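You operate a simulated robot arm through the tools that you are given. There is no shell and no other tool. Be economical: measure what you need, move in short steps, check, and stop when the job is done.

The job below is to be done with a simulated two-armed robot. You get a single attempt, and the scene is never put back.

Task
Rinse the stained white funnel under the rinse tap and hang it back.
Fine: in the orange holder arm, over the drain tray; the funnel ends in its own hole, the arm aside, the neck back over the tub. Where these are worked on the way, their far stop is far enough and under half their travel is too little: holder arm, swivel neck.

The check looks at the end state, three seconds after you hand in, the way a careful person would. Anything else that was tipped, shoved, dropped, spilled or broken makes it a failure.

Robot
Two 7-joint arms with fingered hands on one trunk, on a base that drives. Base frame: it is fixed to the floor where the robot stands at the start and does not move with it; the origin is under the middle of the robot, x ahead of it, y to its left, z up; the surface under the hand at the start is at about z = 0.722. Units: m, degrees, N and s.
The left shoulder is at the start at [0.198, 0.125, 1.107], the right one opposite. With the tool pointing down near the work surface each hand reaches from about 0.1 to 0.94 m from the robot's upright axis, wherever it stands, measured 20 degrees to its own side. Places, roughly: holder arm [0.6, -0.1, 0.9]; hole of the holder arm [0.5, -0.1, 0.8]; orange tap handle [0.5, -1.5, 1]; right funnel hole [0.9, 0.2, 1.1]; rinse tap [0.8, 0.2, 1.1]; rinse tub [0.6, 0.4, 0.8]; swivel neck [0.7, 0.3, 1]; tub valve handle [0.4, 0.4, 0.8]; yellow filler handle [0.7, -0.5, 0.8]. Payload 3.7 kg a hand.
The TCP of each hand is the grasp point between the finger pads, 0.025 m short of the fingertips. In the tool frame z runs along the fingers and y along their closing line. Largest opening 0.088 m; the body of the gripper starts 0.029 m behind the TCP. The gripper is a hand of 5 fingers: y runs from the thumb to the fingers, the wrist lies at [-0.013, -0.097, -0.162] in the tool frame, and closing takes about 1.5 s.
Orientation is that of the tool frame in the base frame, as a unit quaternion [w, x, y, z]. With the fingers straight down and the wrist toward the robot, the tool's x, y and z point along [0, 1, 0], [1, 0, 0] and [0, 0, -1] of the base frame.

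Tools
- The arms move only by the tool drive_tool. It takes "left_commands", "right_commands" or both (then of equal length, played together; a hand with none holds still); each is a list of rows, each a list of 2 entries, a list of its own where there are three numbers: the turn, a rotation vector about the base's x, y, z in units of 120 degrees (1.0 is 120 degrees), then the shift along the base's x, y, z in units of 250 mm (1.0 is 250 mm). In form: [[[wx, wy, wz], [dx, dy, dz]], ...]. A call has 1 to 20 rows; each row is the pose to reach, as a shift and turn from the pose commanded when the call began. "left_claw" and "right_claw" are, for a hand that has rows, the gripper command, from -1 (shut) to 1 (fully open), values between in proportion, set as the call begins (left out, the last holds). A call with a number of a shift or a turn outside -1 to 1 is refused whole. Rows are played at 5 a second. More than 0.05 m and 8.6 degrees between two rows, or a gripper value outside its range, and nothing of the call is played. A pose out of reach is approached as far as the arm can. The call stops where the force on the tool passes 50 N (or 10 N more than at its start, if that is more) or the arm is blocked; 0.2 s more then pass. Each finger travels about 0.045 m/s and halts on what it meets, pressing with about 24 N; the grip force reading is that of the motor and also rises with nothing between the fingers. The clock runs only during rows and for 0.2 s after the last one: add rows that repeat a pose to give the fingers time. The reply holds the time, the measured pose of the TCP, the force on the tool along the base axes, the opening and the grip force, in the units named above and with some noise, with the torque about the TCP (base axes, N m) and any sound that the robot's microphone picked up.
- Cameras (640 x 400 px; columns grow to the right, rows downward): "scene" is now at [0.3149, 0.0276, 1.2765]; the picture's right is [0.35, -0.94, 0.00], its down [-0.31, -0.12, -0.94] and it looks along [0.88, 0.33, -0.33] (base axes); focal length 214 px, centre (320, 200). "left" rides on the left gripper at [-0.059, -0.079, -0.105] in its tool frame; the picture's right is [-0.73, -0.32, 0.61], its down [0.62, -0.68, 0.38] and it looks along [0.29, 0.66, 0.70] (tool axes); focal length 234 px, centre (320, 200). "right" rides on the right gripper at [0.059, -0.079, -0.105] in its tool frame; the picture's right is [-0.73, 0.32, -0.61], its down [-0.62, -0.68, 0.38] and it looks along [-0.29, 0.66, 0.70] (tool axes); focal length 234 px, centre (320, 200). There is no depth. A picture from a camera that has moved, and an enlarged one, comes with that camera's place and axes in the base frame and with its lens. The place of the scene camera against the robot may be out by one fixed shift of up to 0.012 m in any direction.
- get_image(camera): a new picture of that camera. It takes no simulated time.
- slide_trunk(by): slides the trunk up (or, below 0, down) by that many m; the arms and the scene camera ride with it, the base frame stays. It gives what a move gives, with no picture.
- drive_base(legs): drives the robot by 1 to 6 legs, each [ahead, left, turn to the left] in m, m and degrees, along the robot's own axes; the way and the turn of a leg run together, so that a leg with both is an arc; at most 1.5 m and 180 degrees a leg. The arms and the cameras ride along, it lands a little off, and it stops where it bumps. It gives what a move gives.
- set_fingers(index, middle, ring, little, thumb_bend, thumb_turn, hand): sets how far each is bent, from 0 (flat) to 1 (curled in); at 0.3 the hand is open as for a grip, at 0.7 the pads meet at the TCP. One left out holds its place. A second passes; each finger stops where it meets its share of the squeeze, and holds until it gets a number again. A gripper value or a shape takes the hand back. It gives what a move gives, with no picture; readings hold the bend of each and the force on index, middle, ring, little, thumb and palm. thumb_turn goes from beside the hand (0) to across from the fingers (1), as for a grip.
- set_grasp(shape, hand): the hand has 5 fingers and takes this shape, open, in about a second: jaw (thumb against the fingers, like two jaws); tri (thumb and two fingers); tip (a fingertip pinch); poke (one finger out to press); point (the index stretched); flat (the hand flat); cup (the hand cupped); fist (a fist). The gripper value then closes the fingers along that shape, each until it touches; the sizes above hold for jaw. It gives what a move gives, with no picture.
- head_to(pan, tilt): turns the head with the scene camera to pan (to the left, within 80 degrees either way) and tilt (down, from -29 to 69), counted from straight ahead of the robot. It gives what a move gives.
- close_up(camera, box): a new picture of the part [left, top, right, bottom] of that camera's present view, enlarged. It takes no simulated time.
- job_done(): hands the job in; it is judged then, once.

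Work in short steps. Places have to be worked out from the pictures, the camera data and where the tool is seen: move nearer, look again, correct. Check each grasp and each placing, and mend what went wrong. You have 120 turns and 100 pictures in all, those below and enlarged ones among them. Open the grippers and draw the arms clear of the work before you hand the job in, unless the task says otherwise; then end with one line.

The tools are called after "Emit:" as name(argument=value, ...) on one line, values as JSON. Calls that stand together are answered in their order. drive_tool: Moves the arms, as the interface text tells. Its arguments: {"type":"object","properties":{"left_commands":{"type":"array","items":{"type":"array"}},"left_claw":{"type":"number"},"right_commands":{"type":"array","items":{"type":"array"}},"right_claw":{"type":"number"}},"required":[]} The other tools are called the same way: slide_trunk (by) slides the trunk up or down; set_grasp (shape, hand) gives the hand a shape; set_fingers (index, middle, ring, little, thumb_bend, thumb_turn, hand) moves the fingers one by one; drive_base (legs) drives the base; head_to (pan, tilt) turns the head that bears the scene camera; get_image (camera) takes a picture; close_up (camera, box) takes an enlarged picture of a part of a camera's view; job_done () hands the job in.

At the start:

```text
t: 0.0
left_position: [0.4516, 0.318, 1.4056]
left_tool_rot: [0.0, 0.707, 0.707, 0.0]
left_force: [-0.2, 0.0, 0.5]
left_wrist_torque: [0.0, 0.03, -0.03]
left_grip_width: 0.0877
left_grip_force: 0.1
left_shape: jaw
left_bend: [0.3, 0.3, 0.3, 0.3, 0.3, 0.98]
left_finger forces: [0.1, 0.0, 0.0, 0.0, 0.1, 0.1]
right_position: [0.588, -0.1119, 1.4287]
right_tool_rot: [0.0, 0.706, 0.708, 0.001]
right_force: [-0.2, -0.6, -0.4]
right_wrist_torque: [0.02, 0.01, 0.0]
right_grip_width: 0.0877
right_grip_force: 0.1
right_shape: jaw
right_bend: [0.3, 0.3, 0.3, 0.3, 0.3, 0.98]
right_finger forces: [0.0, 0.0, 0.0, 0.0, 0.0, 0.0]
trunk travel left (down, up): [-0.133, 0.283]
robot x, y, heading: [-0.0014, 0.0, 0.0]
head pan, tilt: [20.3, 19.4]
```

scene: 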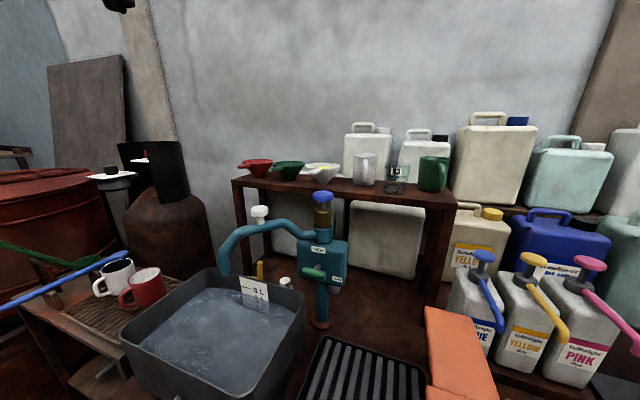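
right: 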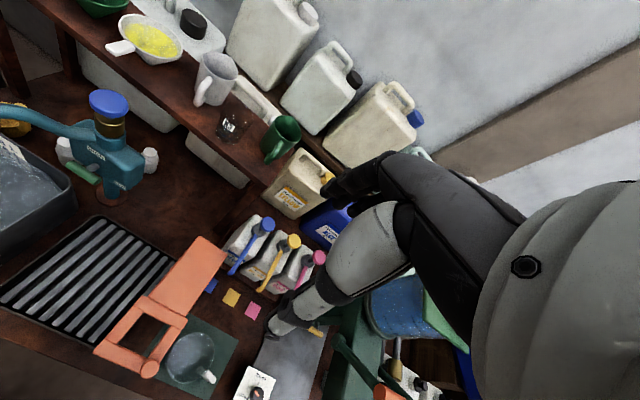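
left: 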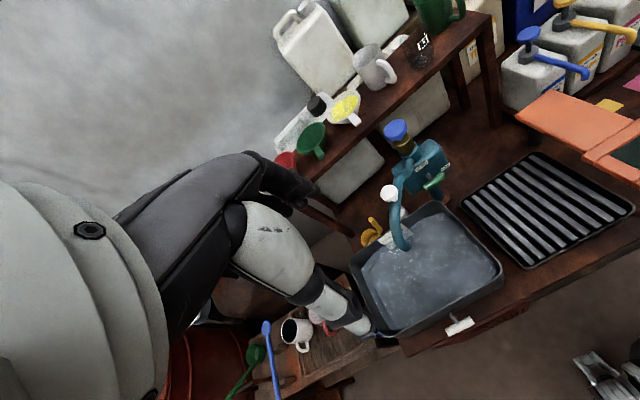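

The white funnel with yellow residue sits in the shelf's right hole; the neck points at the tub, and the holder arm is parked to the right. I take enlarged pictures to understand the mechanisms.

Emit:
close_up(camera="scene", box=[200, 140, 400, 265])

Emit:
close_up(camera="scene", box=[200, 220, 400, 345])

Emit:
head_to(pan=-10, tilt=45)

Emit:
get_image(camera="scene")

```text
3.20 times, centred on (300, 202) of scene
camera zoom: at [0.3149, 0.0276, 1.2765], right [0.35, -0.94, 0.0], down [-0.31, -0.12, -0.94], along [0.88, 0.33, -0.33], focal length 686 px, centre (384, 192)
```

zoom: 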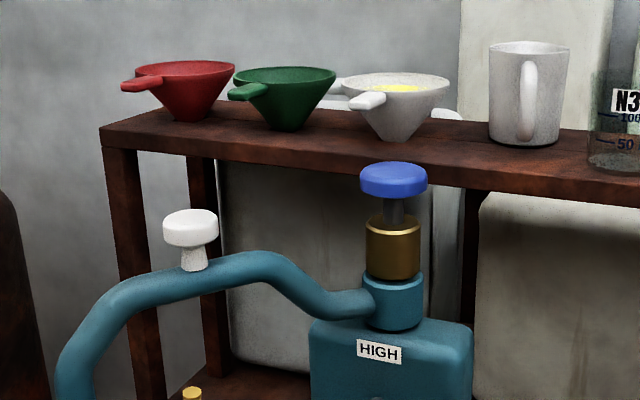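

```text
3.20 times, centred on (300, 282) of scene
camera zoom: at [0.3149, 0.0276, 1.2765], right [0.35, -0.94, 0.0], down [-0.31, -0.12, -0.94], along [0.88, 0.33, -0.33], focal length 686 px, centre (384, -64)
```

zoom: 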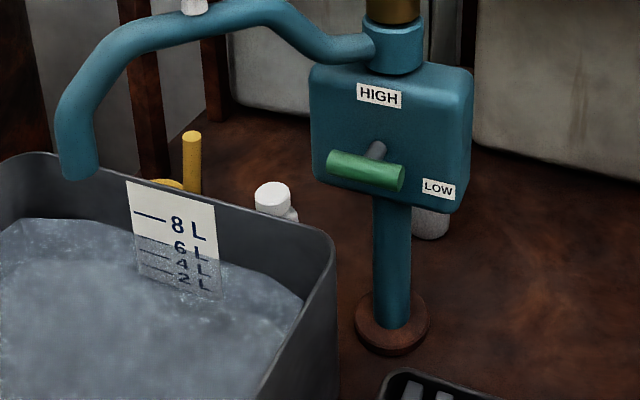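

```text
t: 0.9
left_position: [0.4517, 0.3184, 1.4056]
left_tool_rot: [0.0, 0.708, 0.706, 0.0]
left_force: [-0.1, 0.2, 0.0]
left_wrist_torque: [-0.02, -0.03, -0.02]
left_grip_width: 0.0877
left_grip_force: 0.1
left_shape: jaw
left_bend: [0.3, 0.3, 0.3, 0.3, 0.3, 0.98]
left_finger forces: [0.0, 0.0, 0.0, 0.1, 0.1, 0.0]
right_position: [0.5872, -0.1107, 1.4292]
right_tool_rot: [0.0, 0.707, 0.707, 0.001]
right_force: [-0.3, 0.4, -0.1]
right_wrist_torque: [0.01, 0.0, 0.0]
right_grip_width: 0.0877
right_grip_force: 0.2
right_shape: jaw
right_bend: [0.3, 0.3, 0.3, 0.3, 0.3, 0.98]
right_finger forces: [0.1, 0.0, 0.1, 0.1, 0.0, 0.0]
trunk travel left (down, up): [-0.133, 0.283]
robot x, y, heading: [-0.0029, -0.0025, 0.1]
head pan, tilt: [-10.0, 45.0]
```

```text
94 pictures are left
camera scene: at [0.3077, -0.0188, 1.237], right [-0.17, -0.98, 0.0], down [-0.7, 0.12, -0.71], along [0.7, -0.12, -0.71], focal length 214 px, centre (320, 200)
```

scene: 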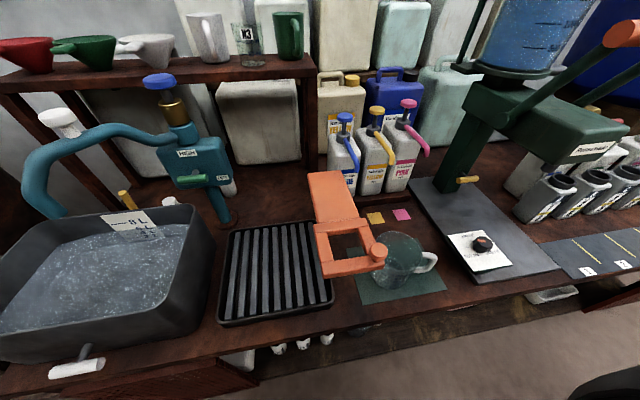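

The holder arm sits next to the tray, above the scale/jug. I zoom on the arm and the tap head.

Emit:
close_up(camera="scene", box=[220, 160, 450, 304])

Emit:
close_up(camera="scene", box=[90, 60, 250, 160])

Emit:
close_up(camera="scene", box=[120, 130, 280, 230])

Emit:
close_up(camera="right", box=[0, 80, 240, 230])

```text
2.78 times, centred on (335, 232) of scene
camera zoom: at [0.3077, -0.0188, 1.237], right [-0.17, -0.98, 0.0], down [-0.7, 0.12, -0.71], along [0.7, -0.12, -0.71], focal length 596 px, centre (278, 111)
```

zoom: 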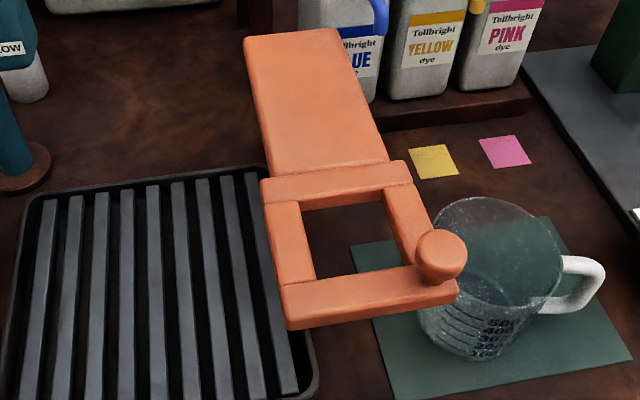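

```text
4.00 times, centred on (170, 110) of scene
camera zoom: at [0.3077, -0.0188, 1.237], right [-0.17, -0.98, 0.0], down [-0.7, 0.12, -0.71], along [0.7, -0.12, -0.71], focal length 858 px, centre (920, 560)
```

zoom: 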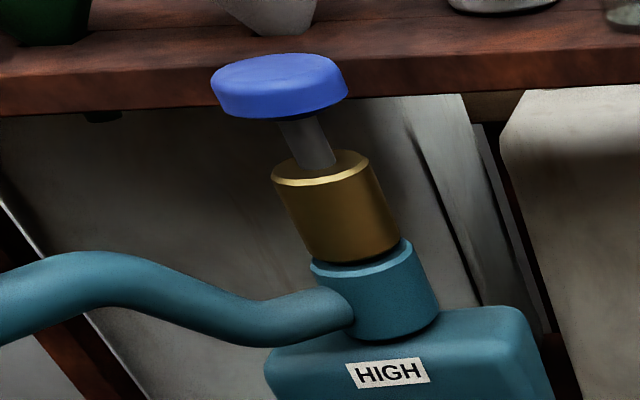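

```text
4.00 times, centred on (200, 180) of scene
camera zoom: at [0.3077, -0.0188, 1.237], right [-0.17, -0.98, 0.0], down [-0.7, 0.12, -0.71], along [0.7, -0.12, -0.71], focal length 858 px, centre (800, 280)
```

zoom: 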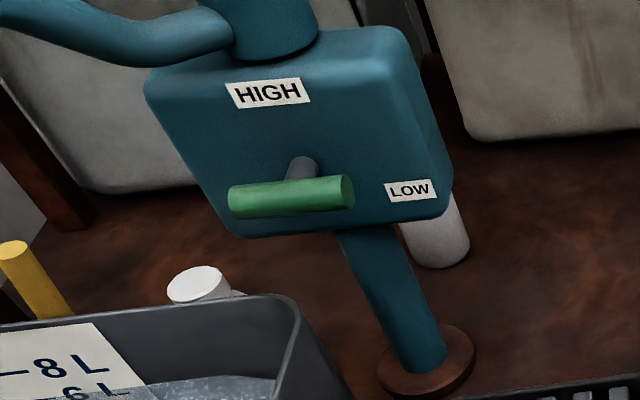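

```text
2.67 times, centred on (120, 155) of right
camera zoom: at [0.508, -0.0529, 1.534], right [0.32, -0.73, 0.61], down [-0.68, -0.62, -0.39], along [0.66, -0.29, -0.7], focal length 624 px, centre (853, 320)
```

zoom: 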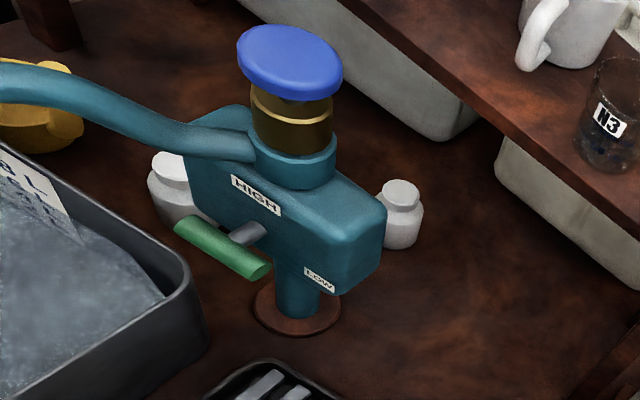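

I check the arm from the left hand's viewpoint to find its pivot.

Emit:
close_up(camera="left", box=[480, 70, 640, 170])

Emit:
close_up(camera="right", box=[60, 200, 300, 350])

Emit:
close_up(camera="left", box=[260, 70, 460, 195])

Emit:
close_up(camera="left", box=[330, 150, 490, 250])

```text
4.00 times, centred on (560, 120) of left
camera zoom: at [0.3735, 0.261, 1.5105], right [-0.32, -0.73, -0.61], down [-0.68, 0.62, -0.38], along [0.66, 0.29, -0.7], focal length 937 px, centre (-640, 520)
```

zoom: 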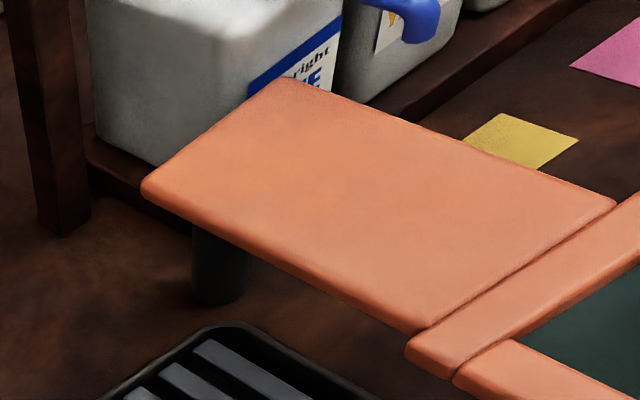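

```text
2.67 times, centred on (180, 275) of right
camera zoom: at [0.508, -0.0529, 1.534], right [0.32, -0.73, 0.61], down [-0.68, -0.62, -0.39], along [0.66, -0.29, -0.7], focal length 624 px, centre (693, 0)
```

zoom: 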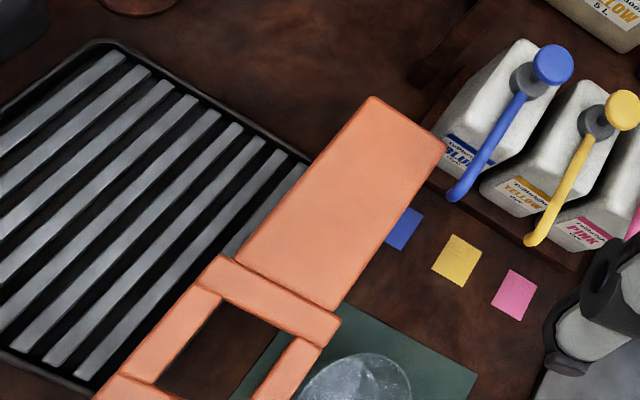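

```text
3.20 times, centred on (360, 132) of left
camera zoom: at [0.3735, 0.261, 1.5105], right [-0.32, -0.73, -0.61], down [-0.68, 0.62, -0.38], along [0.66, 0.29, -0.7], focal length 749 px, centre (192, 416)
```

zoom: 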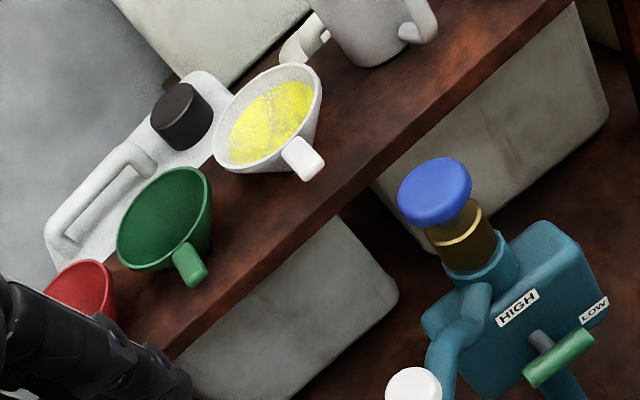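

```text
4.00 times, centred on (410, 200) of left
camera zoom: at [0.3735, 0.261, 1.5105], right [-0.32, -0.73, -0.61], down [-0.68, 0.62, -0.38], along [0.66, 0.29, -0.7], focal length 937 px, centre (-40, 200)
```

zoom: 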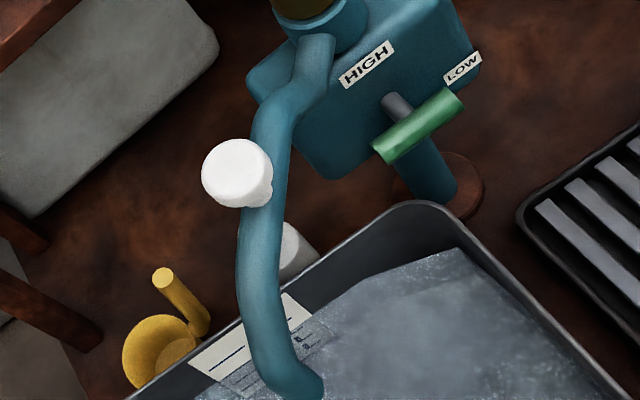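

The orange arm turns on a post at its rear-left (~[0.70,-0.08]); its knob is at about [0.48,-0.146,0.9]. I bring the right hand above the knob to look from close up.

Emit:
drive_tool(right_commands=[[[0, 0, 0], [-0.07, -0.02, -0.16]], [[0, 0, 0], [-0.14, -0.04, -0.32]], [[0, 0, 0], [-0.21, -0.06, -0.48]], [[0, 0, 0], [-0.28, -0.09, -0.64]], [[0, 0, 0], [-0.35, -0.11, -0.8]], [[0, 0, 0], [-0.43, -0.136, -0.96]]], right_claw=1)

Emit:
get_image(camera="right")

Emit:
get_image(camera="scene")

```text
t: 2.4
left_position: [0.4513, 0.318, 1.4055]
left_tool_rot: [0.0, 0.708, 0.706, -0.001]
left_force: [-0.2, -0.1, -0.2]
left_wrist_torque: [0.0, -0.01, 0.0]
left_grip_width: 0.0878
left_grip_force: 0.0
left_shape: jaw
left_bend: [0.3, 0.3, 0.3, 0.3, 0.3, 0.98]
left_finger forces: [0.0, 0.1, 0.0, 0.0, 0.0, 0.0]
right_position: [0.4818, -0.146, 1.1893]
right_tool_rot: [-0.001, 0.707, 0.707, 0.001]
right_force: [0.5, -0.2, 0.3]
right_wrist_torque: [-0.03, -0.04, 0.01]
right_grip_width: 0.0878
right_grip_force: 0.0
right_shape: jaw
right_bend: [0.3, 0.3, 0.3, 0.3, 0.3, 0.98]
right_finger forces: [0.1, 0.1, 0.0, 0.0, 0.0, 0.0]
trunk travel left (down, up): [-0.133, 0.283]
robot x, y, heading: [-0.0042, -0.0032, -0.0]
head pan, tilt: [-10.0, 45.0]
```

```text
85 pictures are left
camera right: at [0.4015, -0.0882, 1.2932], right [0.32, -0.73, 0.6], down [-0.68, -0.62, -0.39], along [0.66, -0.29, -0.7], focal length 234 px, centre (320, 200)
```

right: 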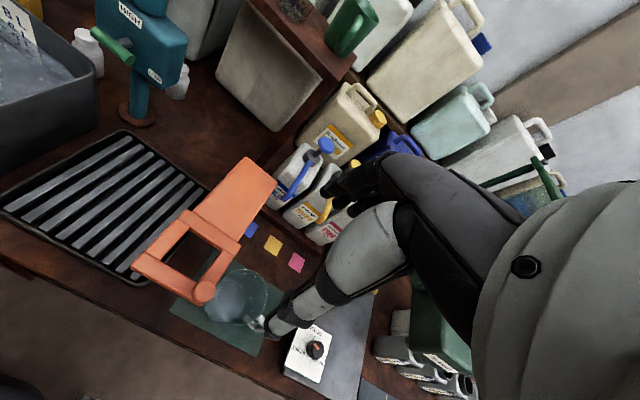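

```text
84 pictures are left
camera scene: at [0.3078, -0.0195, 1.2369], right [-0.17, -0.98, 0.0], down [-0.7, 0.12, -0.71], along [0.7, -0.12, -0.71], focal length 214 px, centre (320, 200)
```

scene: 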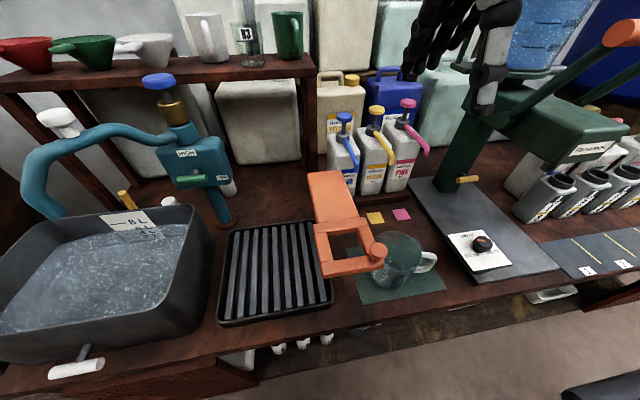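

Two right-camera views triangulate the knob centre at [0.481,-0.144,0.906], frame top ~0.872. I descend with open hand and stop above it.

Emit:
drive_tool(right_commands=[[[0, 0, 0], [0, 0.004, -0.16]], [[0, 0, 0], [0, 0.008, -0.32]], [[0, 0, 0], [0, 0.008, -0.48]], [[0, 0, 0], [0, 0.008, -0.64]], [[0, 0, 0], [0, 0.008, -0.82]]])

Emit:
get_image(camera="right")

```text
t: 3.5
left_position: [0.4526, 0.3182, 1.4053]
left_tool_rot: [-0.001, 0.708, 0.707, 0.0]
left_force: [-0.1, -0.8, 0.2]
left_wrist_torque: [-0.01, 0.01, 0.02]
left_grip_width: 0.0877
left_grip_force: 0.1
left_shape: jaw
left_bend: [0.3, 0.3, 0.3, 0.3, 0.3, 0.98]
left_finger forces: [0.0, 0.0, 0.1, 0.1, 0.1, 0.0]
right_position: [0.5413, -0.1296, 0.9969]
right_tool_rot: [-0.001, 0.706, 0.708, 0.001]
right_force: [0.0, 0.6, -0.2]
right_wrist_torque: [-0.02, 0.03, 0.02]
right_grip_width: 0.088
right_grip_force: 0.1
right_shape: jaw
right_bend: [0.3, 0.3, 0.3, 0.3, 0.3, 0.98]
right_finger forces: [0.1, 0.1, 0.0, 0.0, 0.0, 0.1]
right hand out of reach, approached as far as the arm can: row 2, 3, 4, 5
trunk travel left (down, up): [-0.133, 0.283]
robot x, y, heading: [-0.0035, 0.0053, -0.0]
head pan, tilt: [-10.0, 45.0]
```

```text
83 pictures are left
camera right: at [0.4618, -0.071, 1.1011], right [0.33, -0.73, 0.61], down [-0.68, -0.62, -0.38], along [0.66, -0.29, -0.7], focal length 234 px, centre (320, 200)
```

right: 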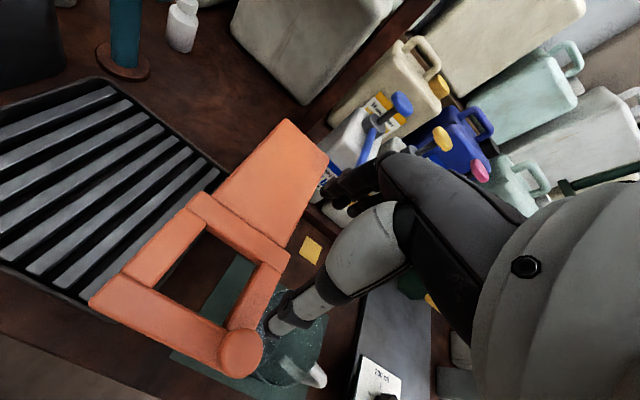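

The hand is too near the body to reach down there. I back the robot away by 0.15 m (hands are clear of everything), then continue.

Emit:
drive_base(legs=[[-0.15, 0, 0]])

```text
t: 4.9
left_position: [0.3046, 0.3184, 1.4052]
left_tool_rot: [0.0, 0.708, 0.707, 0.0]
left_force: [-0.2, 0.6, -0.2]
left_wrist_torque: [-0.04, -0.02, 0.02]
left_grip_width: 0.0878
left_grip_force: 0.0
left_shape: jaw
left_bend: [0.3, 0.3, 0.3, 0.3, 0.3, 0.98]
left_finger forces: [0.0, 0.0, 0.0, 0.1, 0.0, 0.0]
right_position: [0.3926, -0.1308, 0.9983]
right_tool_rot: [0.0, 0.707, 0.707, 0.001]
right_force: [0.0, -0.1, 0.3]
right_wrist_torque: [-0.01, 0.02, 0.0]
right_grip_width: 0.0876
right_grip_force: 0.0
right_shape: jaw
right_bend: [0.3, 0.3, 0.3, 0.3, 0.3, 0.98]
right_finger forces: [0.0, 0.0, 0.0, 0.1, 0.0, 0.0]
trunk travel left (down, up): [-0.133, 0.283]
robot x, y, heading: [-0.1499, 0.0, -0.1]
head pan, tilt: [-10.0, 45.0]
```

I move the right hand forward toward the spot above the knob, staying at z≈1.0.

Emit:
drive_tool(right_commands=[[[0, 0, 0], [0.12, -0.02, 0]], [[0, 0, 0], [0.24, -0.04, 0]], [[0, 0, 0], [0.353, -0.052, 0]]])

Emit:
get_image(camera="right")

```text
t: 5.7
left_position: [0.3049, 0.3193, 1.4051]
left_tool_rot: [0.0, 0.707, 0.707, 0.0]
left_force: [0.1, 0.6, -0.2]
left_wrist_torque: [0.01, -0.01, 0.0]
left_grip_width: 0.0875
left_grip_force: 0.0
left_shape: jaw
left_bend: [0.3, 0.3, 0.3, 0.3, 0.3, 0.98]
left_finger forces: [0.1, 0.0, 0.0, 0.0, 0.0, 0.1]
right_position: [0.4834, -0.1432, 0.997]
right_tool_rot: [-0.002, 0.707, 0.708, 0.001]
right_force: [0.6, 0.2, -0.1]
right_wrist_torque: [-0.02, 0.01, 0.02]
right_grip_width: 0.0879
right_grip_force: 0.0
right_shape: jaw
right_bend: [0.3, 0.3, 0.3, 0.3, 0.3, 0.98]
right_finger forces: [0.0, 0.0, 0.1, 0.1, 0.0, 0.1]
trunk travel left (down, up): [-0.133, 0.283]
robot x, y, heading: [-0.147, 0.0009, 0.1]
head pan, tilt: [-10.0, 45.0]
```

```text
82 pictures are left
camera right: at [0.4032, -0.0843, 1.1019], right [0.32, -0.73, 0.61], down [-0.68, -0.62, -0.38], along [0.66, -0.29, -0.7], focal length 234 px, centre (320, 200)
```

right: 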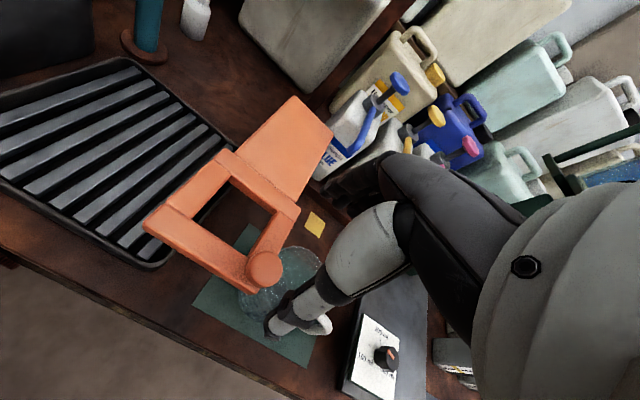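

Knob confirmed at [0.482,-0.145]; I descend onto it.

Emit:
drive_tool(right_commands=[[[0, 0, 0], [-0.004, -0.004, -0.12]], [[0, 0, 0], [-0.006, -0.006, -0.24]], [[0, 0, 0], [-0.006, -0.006, -0.37]]])

Emit:
get_image(camera="right")

Emit:
get_image(camera="scene")

```text
t: 6.5
left_position: [0.3025, 0.3178, 1.4072]
left_tool_rot: [0.001, 0.708, 0.707, 0.002]
left_force: [0.1, -0.3, 0.7]
left_wrist_torque: [0.01, 0.01, 0.02]
left_grip_width: 0.0876
left_grip_force: 0.0
left_shape: jaw
left_bend: [0.3, 0.3, 0.3, 0.3, 0.3, 0.98]
left_finger forces: [0.0, 0.0, 0.1, 0.0, 0.0, 0.0]
right_position: [0.4786, -0.1464, 0.9109]
right_tool_rot: [0.002, 0.708, 0.707, 0.005]
right_force: [-1.8, -1.3, 10.4]
right_wrist_torque: [-0.08, -0.62, -0.03]
right_grip_width: 0.0873
right_grip_force: 0.1
right_shape: jaw
right_bend: [0.3, 0.3, 0.3, 0.3, 0.3, 0.98]
right_finger forces: [0.0, 10.9, 0.0, 0.0, 0.1, 0.0]
trunk travel left (down, up): [-0.133, 0.283]
robot x, y, heading: [-0.1439, 0.0002, -0.1]
head pan, tilt: [-10.0, 45.0]
```

```text
81 pictures are left
camera right: at [0.3981, -0.0866, 1.0143], right [0.32, -0.73, 0.61], down [-0.68, -0.62, -0.39], along [0.66, -0.29, -0.69], focal length 234 px, centre (320, 200)
```

right: 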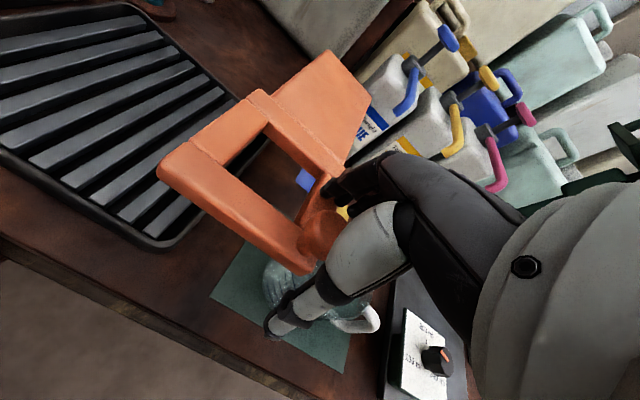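

```text
80 pictures are left
camera scene: at [0.1577, -0.019, 1.2381], right [-0.17, -0.98, 0.0], down [-0.69, 0.12, -0.71], along [0.7, -0.12, -0.71], focal length 214 px, centre (320, 200)
```

scene: 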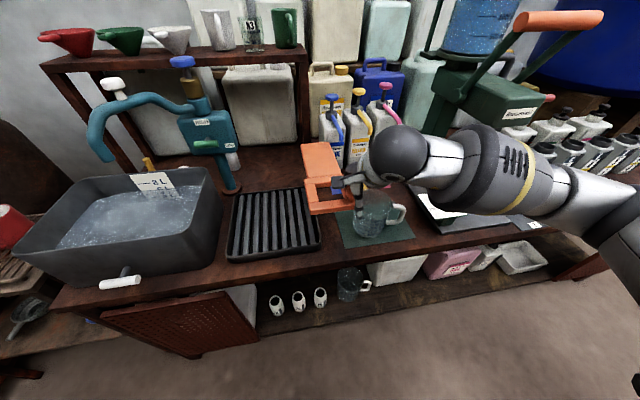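

The middle fingertip rests on the frame bar; I raise 1 cm and close on the knob.

Emit:
drive_tool(right_commands=[[[0, 0, 0], [0, 0, 0.05]], [[0, 0, 0], [0, 0, 0.05]], [[0, 0, 0], [0, 0, 0.05]], [[0, 0, 0], [0, 0, 0.05]], [[0, 0, 0], [0, 0, 0.05]], [[0, 0, 0], [0, 0, 0.05]], [[0, 0, 0], [0, 0, 0.05]], [[0, 0, 0], [0, 0, 0.05]]], right_claw=-0.7)

Emit:
close_up(camera="right", box=[200, 100, 440, 250])

```text
t: 8.3
left_position: [0.3057, 0.3173, 1.4052]
left_tool_rot: [0.0, 0.708, 0.706, 0.0]
left_force: [0.1, 0.8, 0.0]
left_wrist_torque: [0.04, -0.03, 0.03]
left_grip_width: 0.0879
left_grip_force: 0.1
left_shape: jaw
left_bend: [0.3, 0.3, 0.3, 0.3, 0.3, 0.98]
left_finger forces: [0.0, 0.0, 0.0, 0.1, 0.0, 0.1]
right_position: [0.4793, -0.1465, 0.9182]
right_tool_rot: [-0.003, 0.706, 0.708, -0.002]
right_force: [-9.6, -1.4, -13.4]
right_wrist_torque: [0.01, 0.14, 0.03]
right_grip_width: 0.0186
right_grip_force: 23.8
right_shape: jaw
right_bend: [0.74, 0.65, 0.68, 0.67, 0.75, 1.0]
right_finger forces: [11.0, 5.0, 0.0, 0.0, 24.1, 0.0]
trunk travel left (down, up): [-0.133, 0.283]
robot x, y, heading: [-0.1465, -0.002, -0.0]
head pan, tilt: [-10.0, 45.0]
```

```text
2.67 times, centred on (320, 175) of right
camera zoom: at [0.4003, -0.0871, 1.0219], right [0.33, -0.73, 0.6], down [-0.68, -0.62, -0.38], along [0.65, -0.29, -0.7], focal length 624 px, centre (320, 267)
```

zoom: 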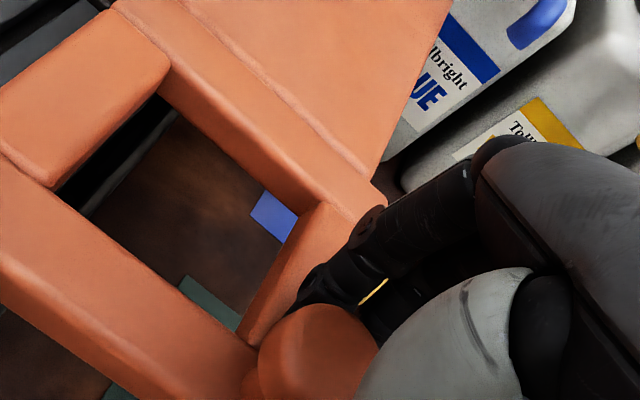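

The knob is gripped. I swing the arm over the tray along an arc about the post, first ~20° to read the forces.

Emit:
drive_tool(right_commands=[[[0, 0, 0], [-0.018, 0.078, 0]], [[0, 0, 0], [-0.03, 0.156, 0]], [[0, 0, 0], [-0.034, 0.236, 0]], [[0, 0, 0], [-0.034, 0.316, 0]]])

Emit:
get_image(camera="scene")

```text
t: 9.3
left_position: [0.3081, 0.3175, 1.4034]
left_tool_rot: [0.0, 0.708, 0.706, -0.001]
left_force: [-0.8, 0.3, 0.3]
left_wrist_torque: [0.0, 0.01, 0.03]
left_grip_width: 0.0876
left_grip_force: 0.0
left_shape: jaw
left_bend: [0.3, 0.3, 0.3, 0.3, 0.3, 0.98]
left_finger forces: [0.0, 0.1, 0.0, 0.0, 0.0, 0.0]
right_position: [0.4752, -0.0655, 0.9181]
right_tool_rot: [-0.001, 0.708, 0.706, -0.001]
right_force: [7.3, -1.5, -20.3]
right_wrist_torque: [-0.12, -0.08, -0.26]
right_grip_width: 0.0177
right_grip_force: 23.8
right_shape: jaw
right_bend: [0.73, 0.64, 0.68, 0.67, 0.77, 0.98]
right_finger forces: [17.6, 7.8, 0.0, 0.0, 20.0, 0.0]
trunk travel left (down, up): [-0.133, 0.283]
robot x, y, heading: [-0.1465, 0.0008, 0.1]
head pan, tilt: [-10.0, 45.0]
```

```text
78 pictures are left
camera scene: at [0.1633, -0.0193, 1.2359], right [-0.17, -0.98, 0.0], down [-0.7, 0.12, -0.71], along [0.69, -0.12, -0.71], focal length 214 px, centre (320, 200)
```

scene: 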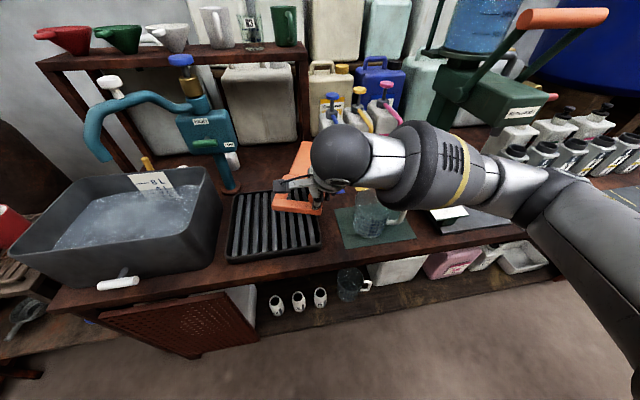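

The arm follows. I continue the arc toward its far stop.

Emit:
drive_tool(right_commands=[[[0, 0, 0.03], [0.02, 0.078, 0]], [[0, 0, 0], [0.04, 0.156, 0]], [[0, 0, 0], [0.068, 0.232, 0]], [[0, 0, 0], [0.1, 0.308, 0]], [[0, 0, 0], [0.14, 0.38, 0]], [[0, 0, 0], [0.18, 0.448, 0]]])

Emit:
get_image(camera="scene")

Emit:
get_image(camera="right")

```text
t: 10.7
left_position: [0.3065, 0.3158, 1.4051]
left_tool_rot: [-0.001, 0.708, 0.706, 0.0]
left_force: [-0.8, 0.5, -0.2]
left_wrist_torque: [-0.02, -0.03, 0.01]
left_grip_width: 0.0877
left_grip_force: 0.0
left_shape: jaw
left_bend: [0.3, 0.3, 0.3, 0.3, 0.3, 0.98]
left_finger forces: [0.0, 0.0, 0.0, 0.0, 0.1, 0.0]
right_position: [0.5165, 0.0435, 0.9158]
right_tool_rot: [-0.001, 0.709, 0.706, -0.002]
right_force: [5.4, -11.5, -17.8]
right_wrist_torque: [-0.25, 0.11, -0.51]
right_grip_width: 0.0163
right_grip_force: 24.1
right_shape: jaw
right_bend: [0.73, 0.72, 0.68, 0.67, 0.79, 0.95]
right_finger forces: [18.1, 14.5, 0.0, 0.1, 19.3, 0.0]
trunk travel left (down, up): [-0.133, 0.283]
robot x, y, heading: [-0.1465, -0.0006, -0.0]
head pan, tilt: [-10.0, 45.0]
```

```text
77 pictures are left
camera scene: at [0.1621, -0.0212, 1.2364], right [-0.18, -0.98, 0.0], down [-0.7, 0.13, -0.71], along [0.69, -0.12, -0.71], focal length 214 px, centre (320, 200)
```

scene: 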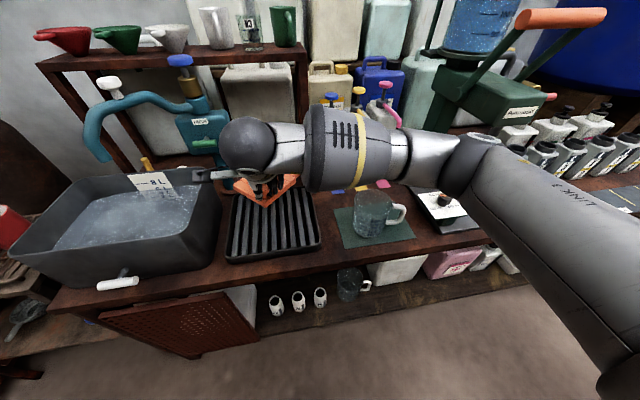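

```text
76 pictures are left
camera right: at [0.4382, 0.1034, 1.0203], right [0.32, -0.73, 0.61], down [-0.68, -0.62, -0.38], along [0.65, -0.29, -0.7], focal length 234 px, centre (320, 200)
```

right: 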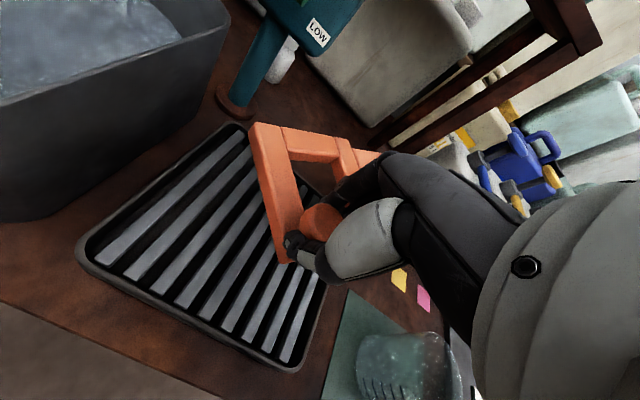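

I push a little more along the arc to see whether the far stop is reached.

Emit:
drive_tool(right_commands=[[[0, 0, 0], [0.035, 0.05, 0]], [[0, 0, 0], [0.075, 0.1, 0]], [[0, 0, 0], [0.12, 0.15, 0]], [[0, 0, 0], [0.165, 0.195, 0]]])

Emit:
get_image(camera="right")

```text
t: 11.7
left_position: [0.3052, 0.319, 1.4064]
left_tool_rot: [-0.001, 0.707, 0.707, 0.0]
left_force: [-0.6, 0.7, 0.0]
left_wrist_torque: [-0.04, 0.01, -0.02]
left_grip_width: 0.0879
left_grip_force: 0.0
left_shape: jaw
left_bend: [0.3, 0.3, 0.3, 0.3, 0.3, 0.98]
left_finger forces: [0.1, 0.0, 0.1, 0.1, 0.1, 0.0]
right_position: [0.5574, 0.0972, 0.918]
right_tool_rot: [-0.001, 0.707, 0.708, 0.002]
right_force: [0.9, -0.1, 0.1]
right_wrist_torque: [0.01, -0.02, 0.01]
right_grip_width: 0.0136
right_grip_force: 24.2
right_shape: jaw
right_bend: [0.75, 0.73, 0.71, 0.67, 0.83, 1.0]
right_finger forces: [0.0, 0.0, 0.0, 0.0, 0.1, 0.0]
trunk travel left (down, up): [-0.133, 0.283]
robot x, y, heading: [-0.1438, 0.0033, 0.1]
head pan, tilt: [-10.0, 45.0]
```

```text
75 pictures are left
camera right: at [0.4772, 0.1557, 1.0229], right [0.32, -0.73, 0.61], down [-0.68, -0.62, -0.39], along [0.66, -0.29, -0.7], focal length 234 px, centre (320, 200)
```

right: 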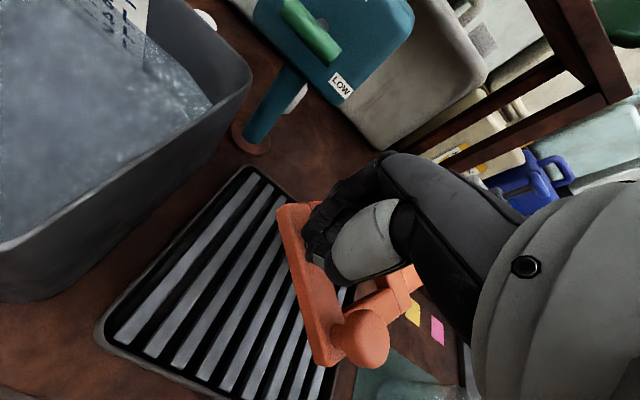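

The hand slipped off the knob (likely at the stop). I lift it clear and look.

Emit:
drive_tool(right_commands=[[[0, 0, 0], [-0.1, -0.05, 0.16]], [[0, 0, 0], [-0.1, -0.1, 0.34]], [[0, 0, 0], [-0.1, -0.2, 0.5]]], right_claw=-0.4)

Emit:
get_image(camera="right")

Emit:
get_image(camera="scene")

```text
t: 12.5
left_position: [0.3041, 0.3171, 1.4065]
left_tool_rot: [0.0, 0.707, 0.707, 0.001]
left_force: [0.4, -0.6, -0.5]
left_wrist_torque: [0.01, 0.04, 0.0]
left_grip_width: 0.0877
left_grip_force: 0.0
left_shape: jaw
left_bend: [0.3, 0.3, 0.3, 0.3, 0.3, 0.98]
left_finger forces: [0.0, 0.0, 0.0, 0.0, 0.0, 0.0]
right_position: [0.5298, 0.0434, 1.0459]
right_tool_rot: [0.0, 0.706, 0.708, 0.001]
right_force: [0.0, -0.6, 0.4]
right_wrist_torque: [0.02, 0.03, -0.01]
right_grip_width: 0.0263
right_grip_force: 0.0
right_shape: jaw
right_bend: [0.74, 0.54, 0.51, 0.48, 0.74, 1.0]
right_finger forces: [0.0, 0.0, 0.0, 0.0, 0.1, 0.0]
trunk travel left (down, up): [-0.133, 0.283]
robot x, y, heading: [-0.1496, 0.0001, -0.0]
head pan, tilt: [-10.0, 45.0]
```

```text
74 pictures are left
camera right: at [0.4501, 0.1028, 1.1503], right [0.32, -0.73, 0.61], down [-0.68, -0.62, -0.39], along [0.66, -0.29, -0.7], focal length 234 px, centre (320, 200)
```

right: 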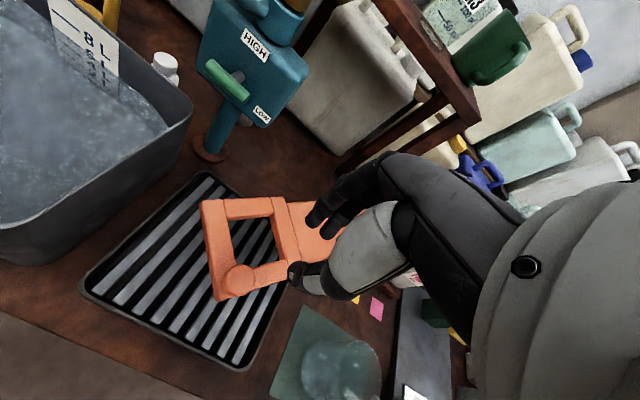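

```text
73 pictures are left
camera scene: at [0.1593, -0.02, 1.2373], right [-0.18, -0.98, 0.0], down [-0.7, 0.12, -0.71], along [0.7, -0.12, -0.71], focal length 214 px, centre (320, 200)
```

scene: 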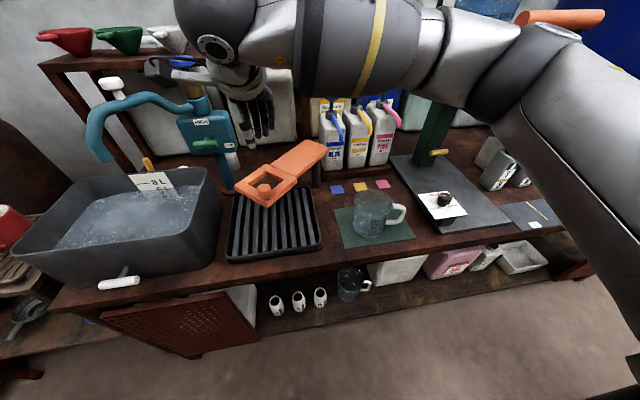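

The arm stands over the tray: hole ≈[0.584,0.048], which lies on the neck's swing circle. I retract the right hand up and aside before moving the base closer.

Emit:
drive_tool(right_commands=[[[0, 0, 0], [-0.03, -0.03, 0.16]], [[0, 0, 0], [-0.06, -0.1, 0.32]], [[0, 0, 0], [-0.12, -0.24, 0.44]], [[0, 0, 0], [-0.18, -0.38, 0.54]], [[0, 0, 0], [-0.24, -0.52, 0.62]], [[0, 0, 0], [-0.3, -0.66, 0.7]], [[0, 0, 0], [-0.36, -0.8, 0.78]], [[0, 0, 0], [-0.42, -0.94, 0.8]]], right_claw=1)

Emit:
drive_base(legs=[[0.1, 0, 0]])

Emit:
head_to(pan=15, tilt=35)

Emit:
get_image(camera="scene")

Emit:
get_image(camera="left")

```text
t: 14.3
left_position: [0.3044, 0.317, 1.4059]
left_tool_rot: [0.0, 0.707, 0.707, -0.001]
left_force: [-0.2, -0.8, 0.2]
left_wrist_torque: [-0.02, -0.01, -0.02]
left_grip_width: 0.0877
left_grip_force: 0.1
left_shape: jaw
left_bend: [0.3, 0.3, 0.3, 0.3, 0.3, 0.98]
left_finger forces: [0.0, 0.0, 0.0, 0.0, 0.1, 0.0]
right_position: [0.4268, -0.1916, 1.2442]
right_tool_rot: [0.0, 0.706, 0.708, 0.001]
right_force: [-0.2, 0.0, -0.2]
right_wrist_torque: [0.01, -0.04, 0.02]
right_grip_width: 0.0875
right_grip_force: 0.0
right_shape: jaw
right_bend: [0.3, 0.3, 0.3, 0.3, 0.3, 0.98]
right_finger forces: [0.0, 0.1, 0.1, 0.1, 0.1, 0.0]
trunk travel left (down, up): [-0.133, 0.283]
robot x, y, heading: [-0.1452, -0.0043, 0.0]
head pan, tilt: [-10.0, 45.0]
```

```text
t: 15.4
left_position: [0.4032, 0.3176, 1.4066]
left_tool_rot: [0.001, 0.707, 0.707, 0.001]
left_force: [0.2, 0.1, -0.8]
left_wrist_torque: [0.02, -0.02, 0.02]
left_grip_width: 0.0877
left_grip_force: 0.1
left_shape: jaw
left_bend: [0.3, 0.3, 0.3, 0.3, 0.3, 0.98]
left_finger forces: [0.0, 0.1, 0.0, 0.0, 0.0, 0.0]
right_position: [0.5265, -0.1894, 1.2432]
right_tool_rot: [0.0, 0.707, 0.707, 0.001]
right_force: [0.2, -0.2, -0.2]
right_wrist_torque: [0.02, 0.02, 0.02]
right_grip_width: 0.0878
right_grip_force: 0.0
right_shape: jaw
right_bend: [0.3, 0.3, 0.3, 0.3, 0.3, 0.98]
right_finger forces: [0.1, 0.0, 0.0, 0.0, 0.0, 0.0]
trunk travel left (down, up): [-0.133, 0.283]
robot x, y, heading: [-0.0461, -0.0008, -0.2]
head pan, tilt: [-10.0, 45.0]
```

```text
t: 16.3
left_position: [0.4028, 0.3186, 1.4049]
left_tool_rot: [0.0, 0.708, 0.706, 0.0]
left_force: [-0.3, -0.8, -0.3]
left_wrist_torque: [-0.01, -0.02, 0.0]
left_grip_width: 0.0877
left_grip_force: 0.0
left_shape: jaw
left_bend: [0.3, 0.3, 0.3, 0.3, 0.3, 0.98]
left_finger forces: [0.1, 0.0, 0.0, 0.0, 0.0, 0.0]
right_position: [0.5265, -0.1903, 1.243]
right_tool_rot: [-0.001, 0.706, 0.708, 0.001]
right_force: [-0.1, -0.5, -0.3]
right_wrist_torque: [0.0, 0.0, 0.03]
right_grip_width: 0.0879
right_grip_force: 0.0
right_shape: jaw
right_bend: [0.3, 0.3, 0.3, 0.3, 0.3, 0.98]
right_finger forces: [0.0, 0.0, 0.0, 0.0, 0.0, 0.1]
trunk travel left (down, up): [-0.133, 0.283]
robot x, y, heading: [-0.051, -0.0004, -0.3]
head pan, tilt: [15.0, 35.0]
```

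```text
72 pictures are left
camera scene: at [0.2635, 0.0176, 1.2518], right [0.26, -0.97, 0.0], down [-0.55, -0.15, -0.82], along [0.79, 0.21, -0.57], focal length 214 px, centre (320, 200)
```

scene: 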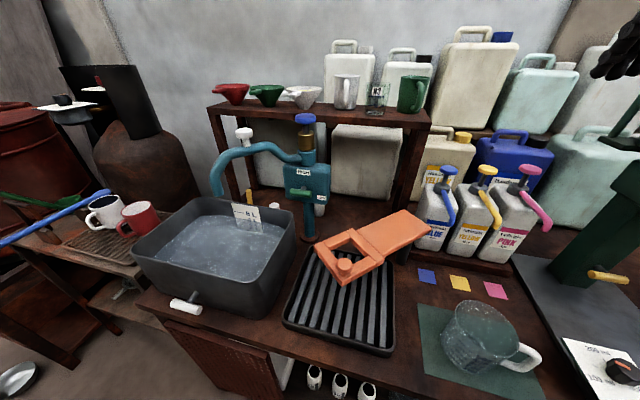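

```text
71 pictures are left
camera left: at [0.3245, 0.2606, 1.5106], right [-0.32, -0.73, -0.61], down [-0.68, 0.62, -0.38], along [0.66, 0.29, -0.7], focal length 234 px, centre (320, 200)
```

left: 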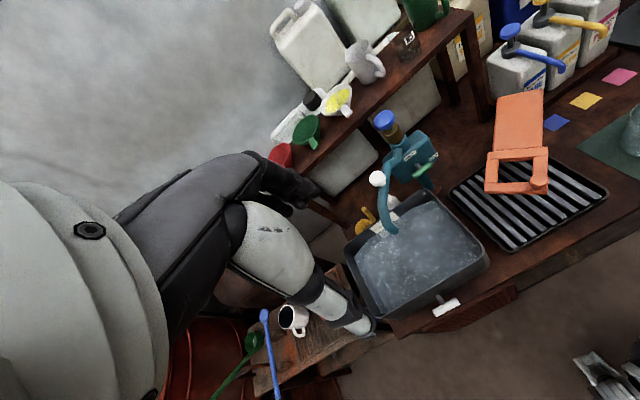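

I yaw the left hand −90° (wrist to the left) so it can pinch the funnel's tab from both sides, while moving forward high.

Emit:
drive_tool(left_commands=[[[0, 0, -0.068], [0.08, -0.03, 0]], [[0, 0, -0.136], [0.16, -0.06, 0]], [[0, 0, -0.204], [0.24, -0.09, 0]], [[0, 0, -0.272], [0.32, -0.12, 0]], [[0, 0, -0.34], [0.4, -0.15, 0]], [[0, 0, -0.408], [0.48, -0.18, 0]], [[0, 0, -0.476], [0.56, -0.21, 0]], [[0, 0, -0.544], [0.64, -0.24, 0]], [[0, 0, -0.612], [0.72, -0.27, 0]], [[0, 0, -0.68], [0.8, -0.29, 0]], [[0, 0, -0.75], [0.88, -0.29, 0]]])

Emit:
get_image(camera="left")

```text
t: 18.7
left_position: [0.5648, 0.2638, 1.3668]
left_tool_rot: [0.002, 1.0, 0.013, 0.002]
left_force: [-0.4, 0.5, 0.4]
left_wrist_torque: [-0.01, -0.01, 0.02]
left_grip_width: 0.0879
left_grip_force: 0.0
left_shape: jaw
left_bend: [0.3, 0.3, 0.3, 0.3, 0.3, 0.98]
left_finger forces: [0.0, 0.0, 0.0, 0.0, 0.1, 0.0]
left hand out of reach, approached as far as the arm can: row 9, 10, 11
right_position: [0.5247, -0.1894, 1.2457]
right_tool_rot: [0.001, 0.706, 0.708, 0.002]
right_force: [-0.1, -0.3, 0.7]
right_wrist_torque: [-0.01, -0.03, 0.02]
right_grip_width: 0.0876
right_grip_force: 0.2
right_shape: jaw
right_bend: [0.3, 0.3, 0.3, 0.3, 0.3, 0.98]
right_finger forces: [0.0, 0.1, 0.0, 0.1, 0.0, 0.0]
trunk travel left (down, up): [-0.133, 0.283]
robot x, y, heading: [-0.0497, 0.0029, 0.1]
head pan, tilt: [15.0, 35.0]
```

```text
70 pictures are left
camera left: at [0.5047, 0.3415, 1.4714], right [-0.73, 0.3, -0.61], down [0.61, 0.7, -0.38], along [0.31, -0.65, -0.69], focal length 234 px, centre (320, 200)
```

left: 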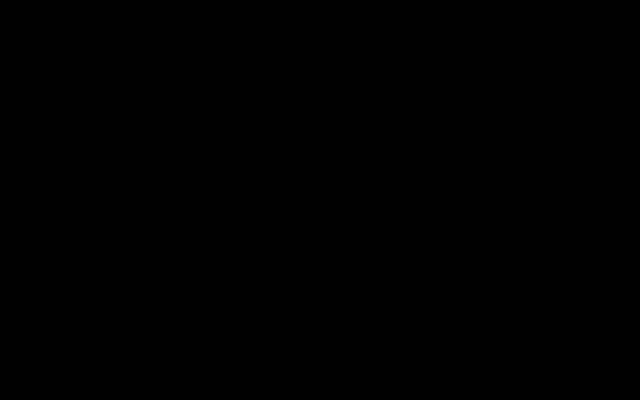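

The left hand needs the robot a bit closer and higher for the shelf. I raise the trunk 0.1 m and drive 0.08 m ahead and 0.1 m left.

Emit:
slide_trunk(by=0.1)

Emit:
drive_base(legs=[[0.075, 0.1, 0]])

Emit:
get_image(camera="scene")

```text
t: 20.1
left_position: [0.3843, 0.2623, 1.5862]
left_tool_rot: [0.003, 0.988, 0.013, 0.156]
left_force: [0.3, -0.2, 0.2]
left_wrist_torque: [0.01, 0.02, -0.02]
left_grip_width: 0.088
left_grip_force: 0.1
left_shape: jaw
left_bend: [0.3, 0.3, 0.3, 0.3, 0.3, 0.98]
left_finger forces: [0.1, 0.0, 0.0, 0.0, 0.1, 0.0]
right_position: [0.5285, -0.1895, 1.3415]
right_tool_rot: [-0.002, 0.706, 0.708, 0.0]
right_force: [0.2, -0.3, -0.9]
right_wrist_torque: [0.0, -0.02, 0.0]
right_grip_width: 0.0879
right_grip_force: 0.0
right_shape: jaw
right_bend: [0.3, 0.3, 0.3, 0.3, 0.3, 0.98]
right_finger forces: [0.0, 0.0, 0.1, 0.0, 0.0, 0.1]
trunk travel left (down, up): [-0.233, 0.183]
robot x, y, heading: [-0.0497, -0.0008, -0.2]
head pan, tilt: [15.0, 35.0]
```

```text
t: 21.6
left_position: [0.4551, 0.3605, 1.5881]
left_tool_rot: [0.003, 0.987, 0.013, 0.158]
left_force: [-0.5, -0.2, 0.6]
left_wrist_torque: [-0.03, -0.02, 0.0]
left_grip_width: 0.0876
left_grip_force: 0.2
left_shape: jaw
left_bend: [0.3, 0.3, 0.3, 0.3, 0.3, 0.98]
left_finger forces: [0.0, 0.1, 0.1, 0.1, 0.0, 0.0]
right_position: [0.6005, -0.0914, 1.3441]
right_tool_rot: [0.001, 0.706, 0.708, 0.001]
right_force: [-0.1, -0.8, -0.1]
right_wrist_torque: [0.02, -0.01, 0.0]
right_grip_width: 0.0876
right_grip_force: 0.1
right_shape: jaw
right_bend: [0.3, 0.3, 0.3, 0.3, 0.3, 0.98]
right_finger forces: [0.0, 0.0, 0.1, 0.1, 0.1, 0.0]
trunk travel left (down, up): [-0.233, 0.183]
robot x, y, heading: [0.0229, 0.0962, -0.2]
head pan, tilt: [15.0, 35.0]
```

```text
69 pictures are left
camera scene: at [0.2304, 0.1165, 1.3628], right [0.26, -0.97, 0.0], down [-0.55, -0.15, -0.82], along [0.79, 0.21, -0.57], focal length 214 px, centre (320, 200)
```

scene: 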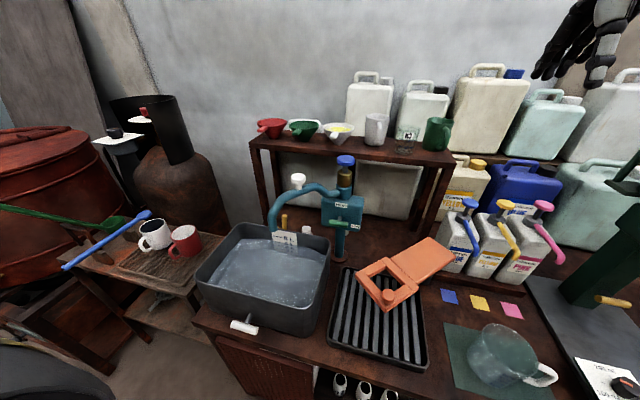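

The left hand got tilted by 18° from its out-of-reach pose; I right it and bring it forward.

Emit:
drive_tool(left_commands=[[[0, 0.03, 0], [0.1, -0.05, -0.12]], [[0, 0.06, 0], [0.2, -0.1, -0.24]], [[0, 0.09, 0], [0.3, -0.15, -0.36]], [[0, 0.12, 0], [0.4, -0.2, -0.48]], [[0, 0.152, 0], [0.5, -0.24, -0.6]], [[0, 0.152, 0], [0.58, -0.24, -0.72]]])

Emit:
get_image(camera="scene")

```text
t: 23.0
left_position: [0.6014, 0.3036, 1.4067]
left_tool_rot: [0.001, 1.0, 0.015, -0.001]
left_force: [0.2, 0.3, 0.1]
left_wrist_torque: [-0.03, 0.0, -0.01]
left_grip_width: 0.0875
left_grip_force: 0.0
left_shape: jaw
left_bend: [0.3, 0.3, 0.3, 0.3, 0.3, 0.98]
left_finger forces: [0.0, 0.0, 0.1, 0.0, 0.0, 0.1]
right_position: [0.6022, -0.0908, 1.3422]
right_tool_rot: [0.0, 0.706, 0.708, 0.001]
right_force: [0.8, -0.1, 0.9]
right_wrist_torque: [0.01, 0.02, 0.0]
right_grip_width: 0.0878
right_grip_force: 0.2
right_shape: jaw
right_bend: [0.3, 0.3, 0.3, 0.3, 0.3, 0.98]
right_finger forces: [0.0, 0.0, 0.1, 0.0, 0.0, 0.1]
trunk travel left (down, up): [-0.233, 0.183]
robot x, y, heading: [0.0226, 0.1006, -0.0]
head pan, tilt: [15.0, 35.0]
```

```text
68 pictures are left
camera scene: at [0.2311, 0.1169, 1.3625], right [0.26, -0.97, 0.0], down [-0.55, -0.15, -0.82], along [0.79, 0.21, -0.57], focal length 214 px, centre (320, 200)
```

scene: 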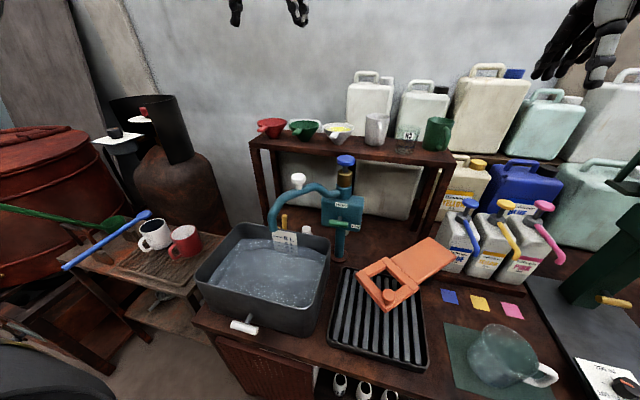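

I zoom on the funnel to fix its tab's place from this new viewpoint.

Emit:
close_up(camera="scene", box=[256, 100, 416, 200])

```text
4.00 times, centred on (336, 150) of scene
camera zoom: at [0.2311, 0.1169, 1.3625], right [0.26, -0.97, 0.0], down [-0.55, -0.15, -0.82], along [0.79, 0.21, -0.57], focal length 858 px, centre (256, 400)
```

zoom: 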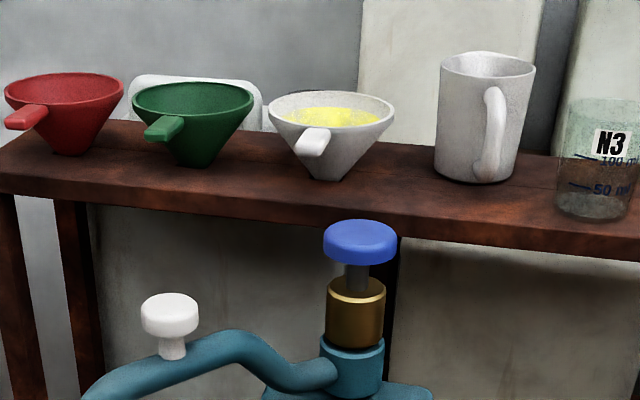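

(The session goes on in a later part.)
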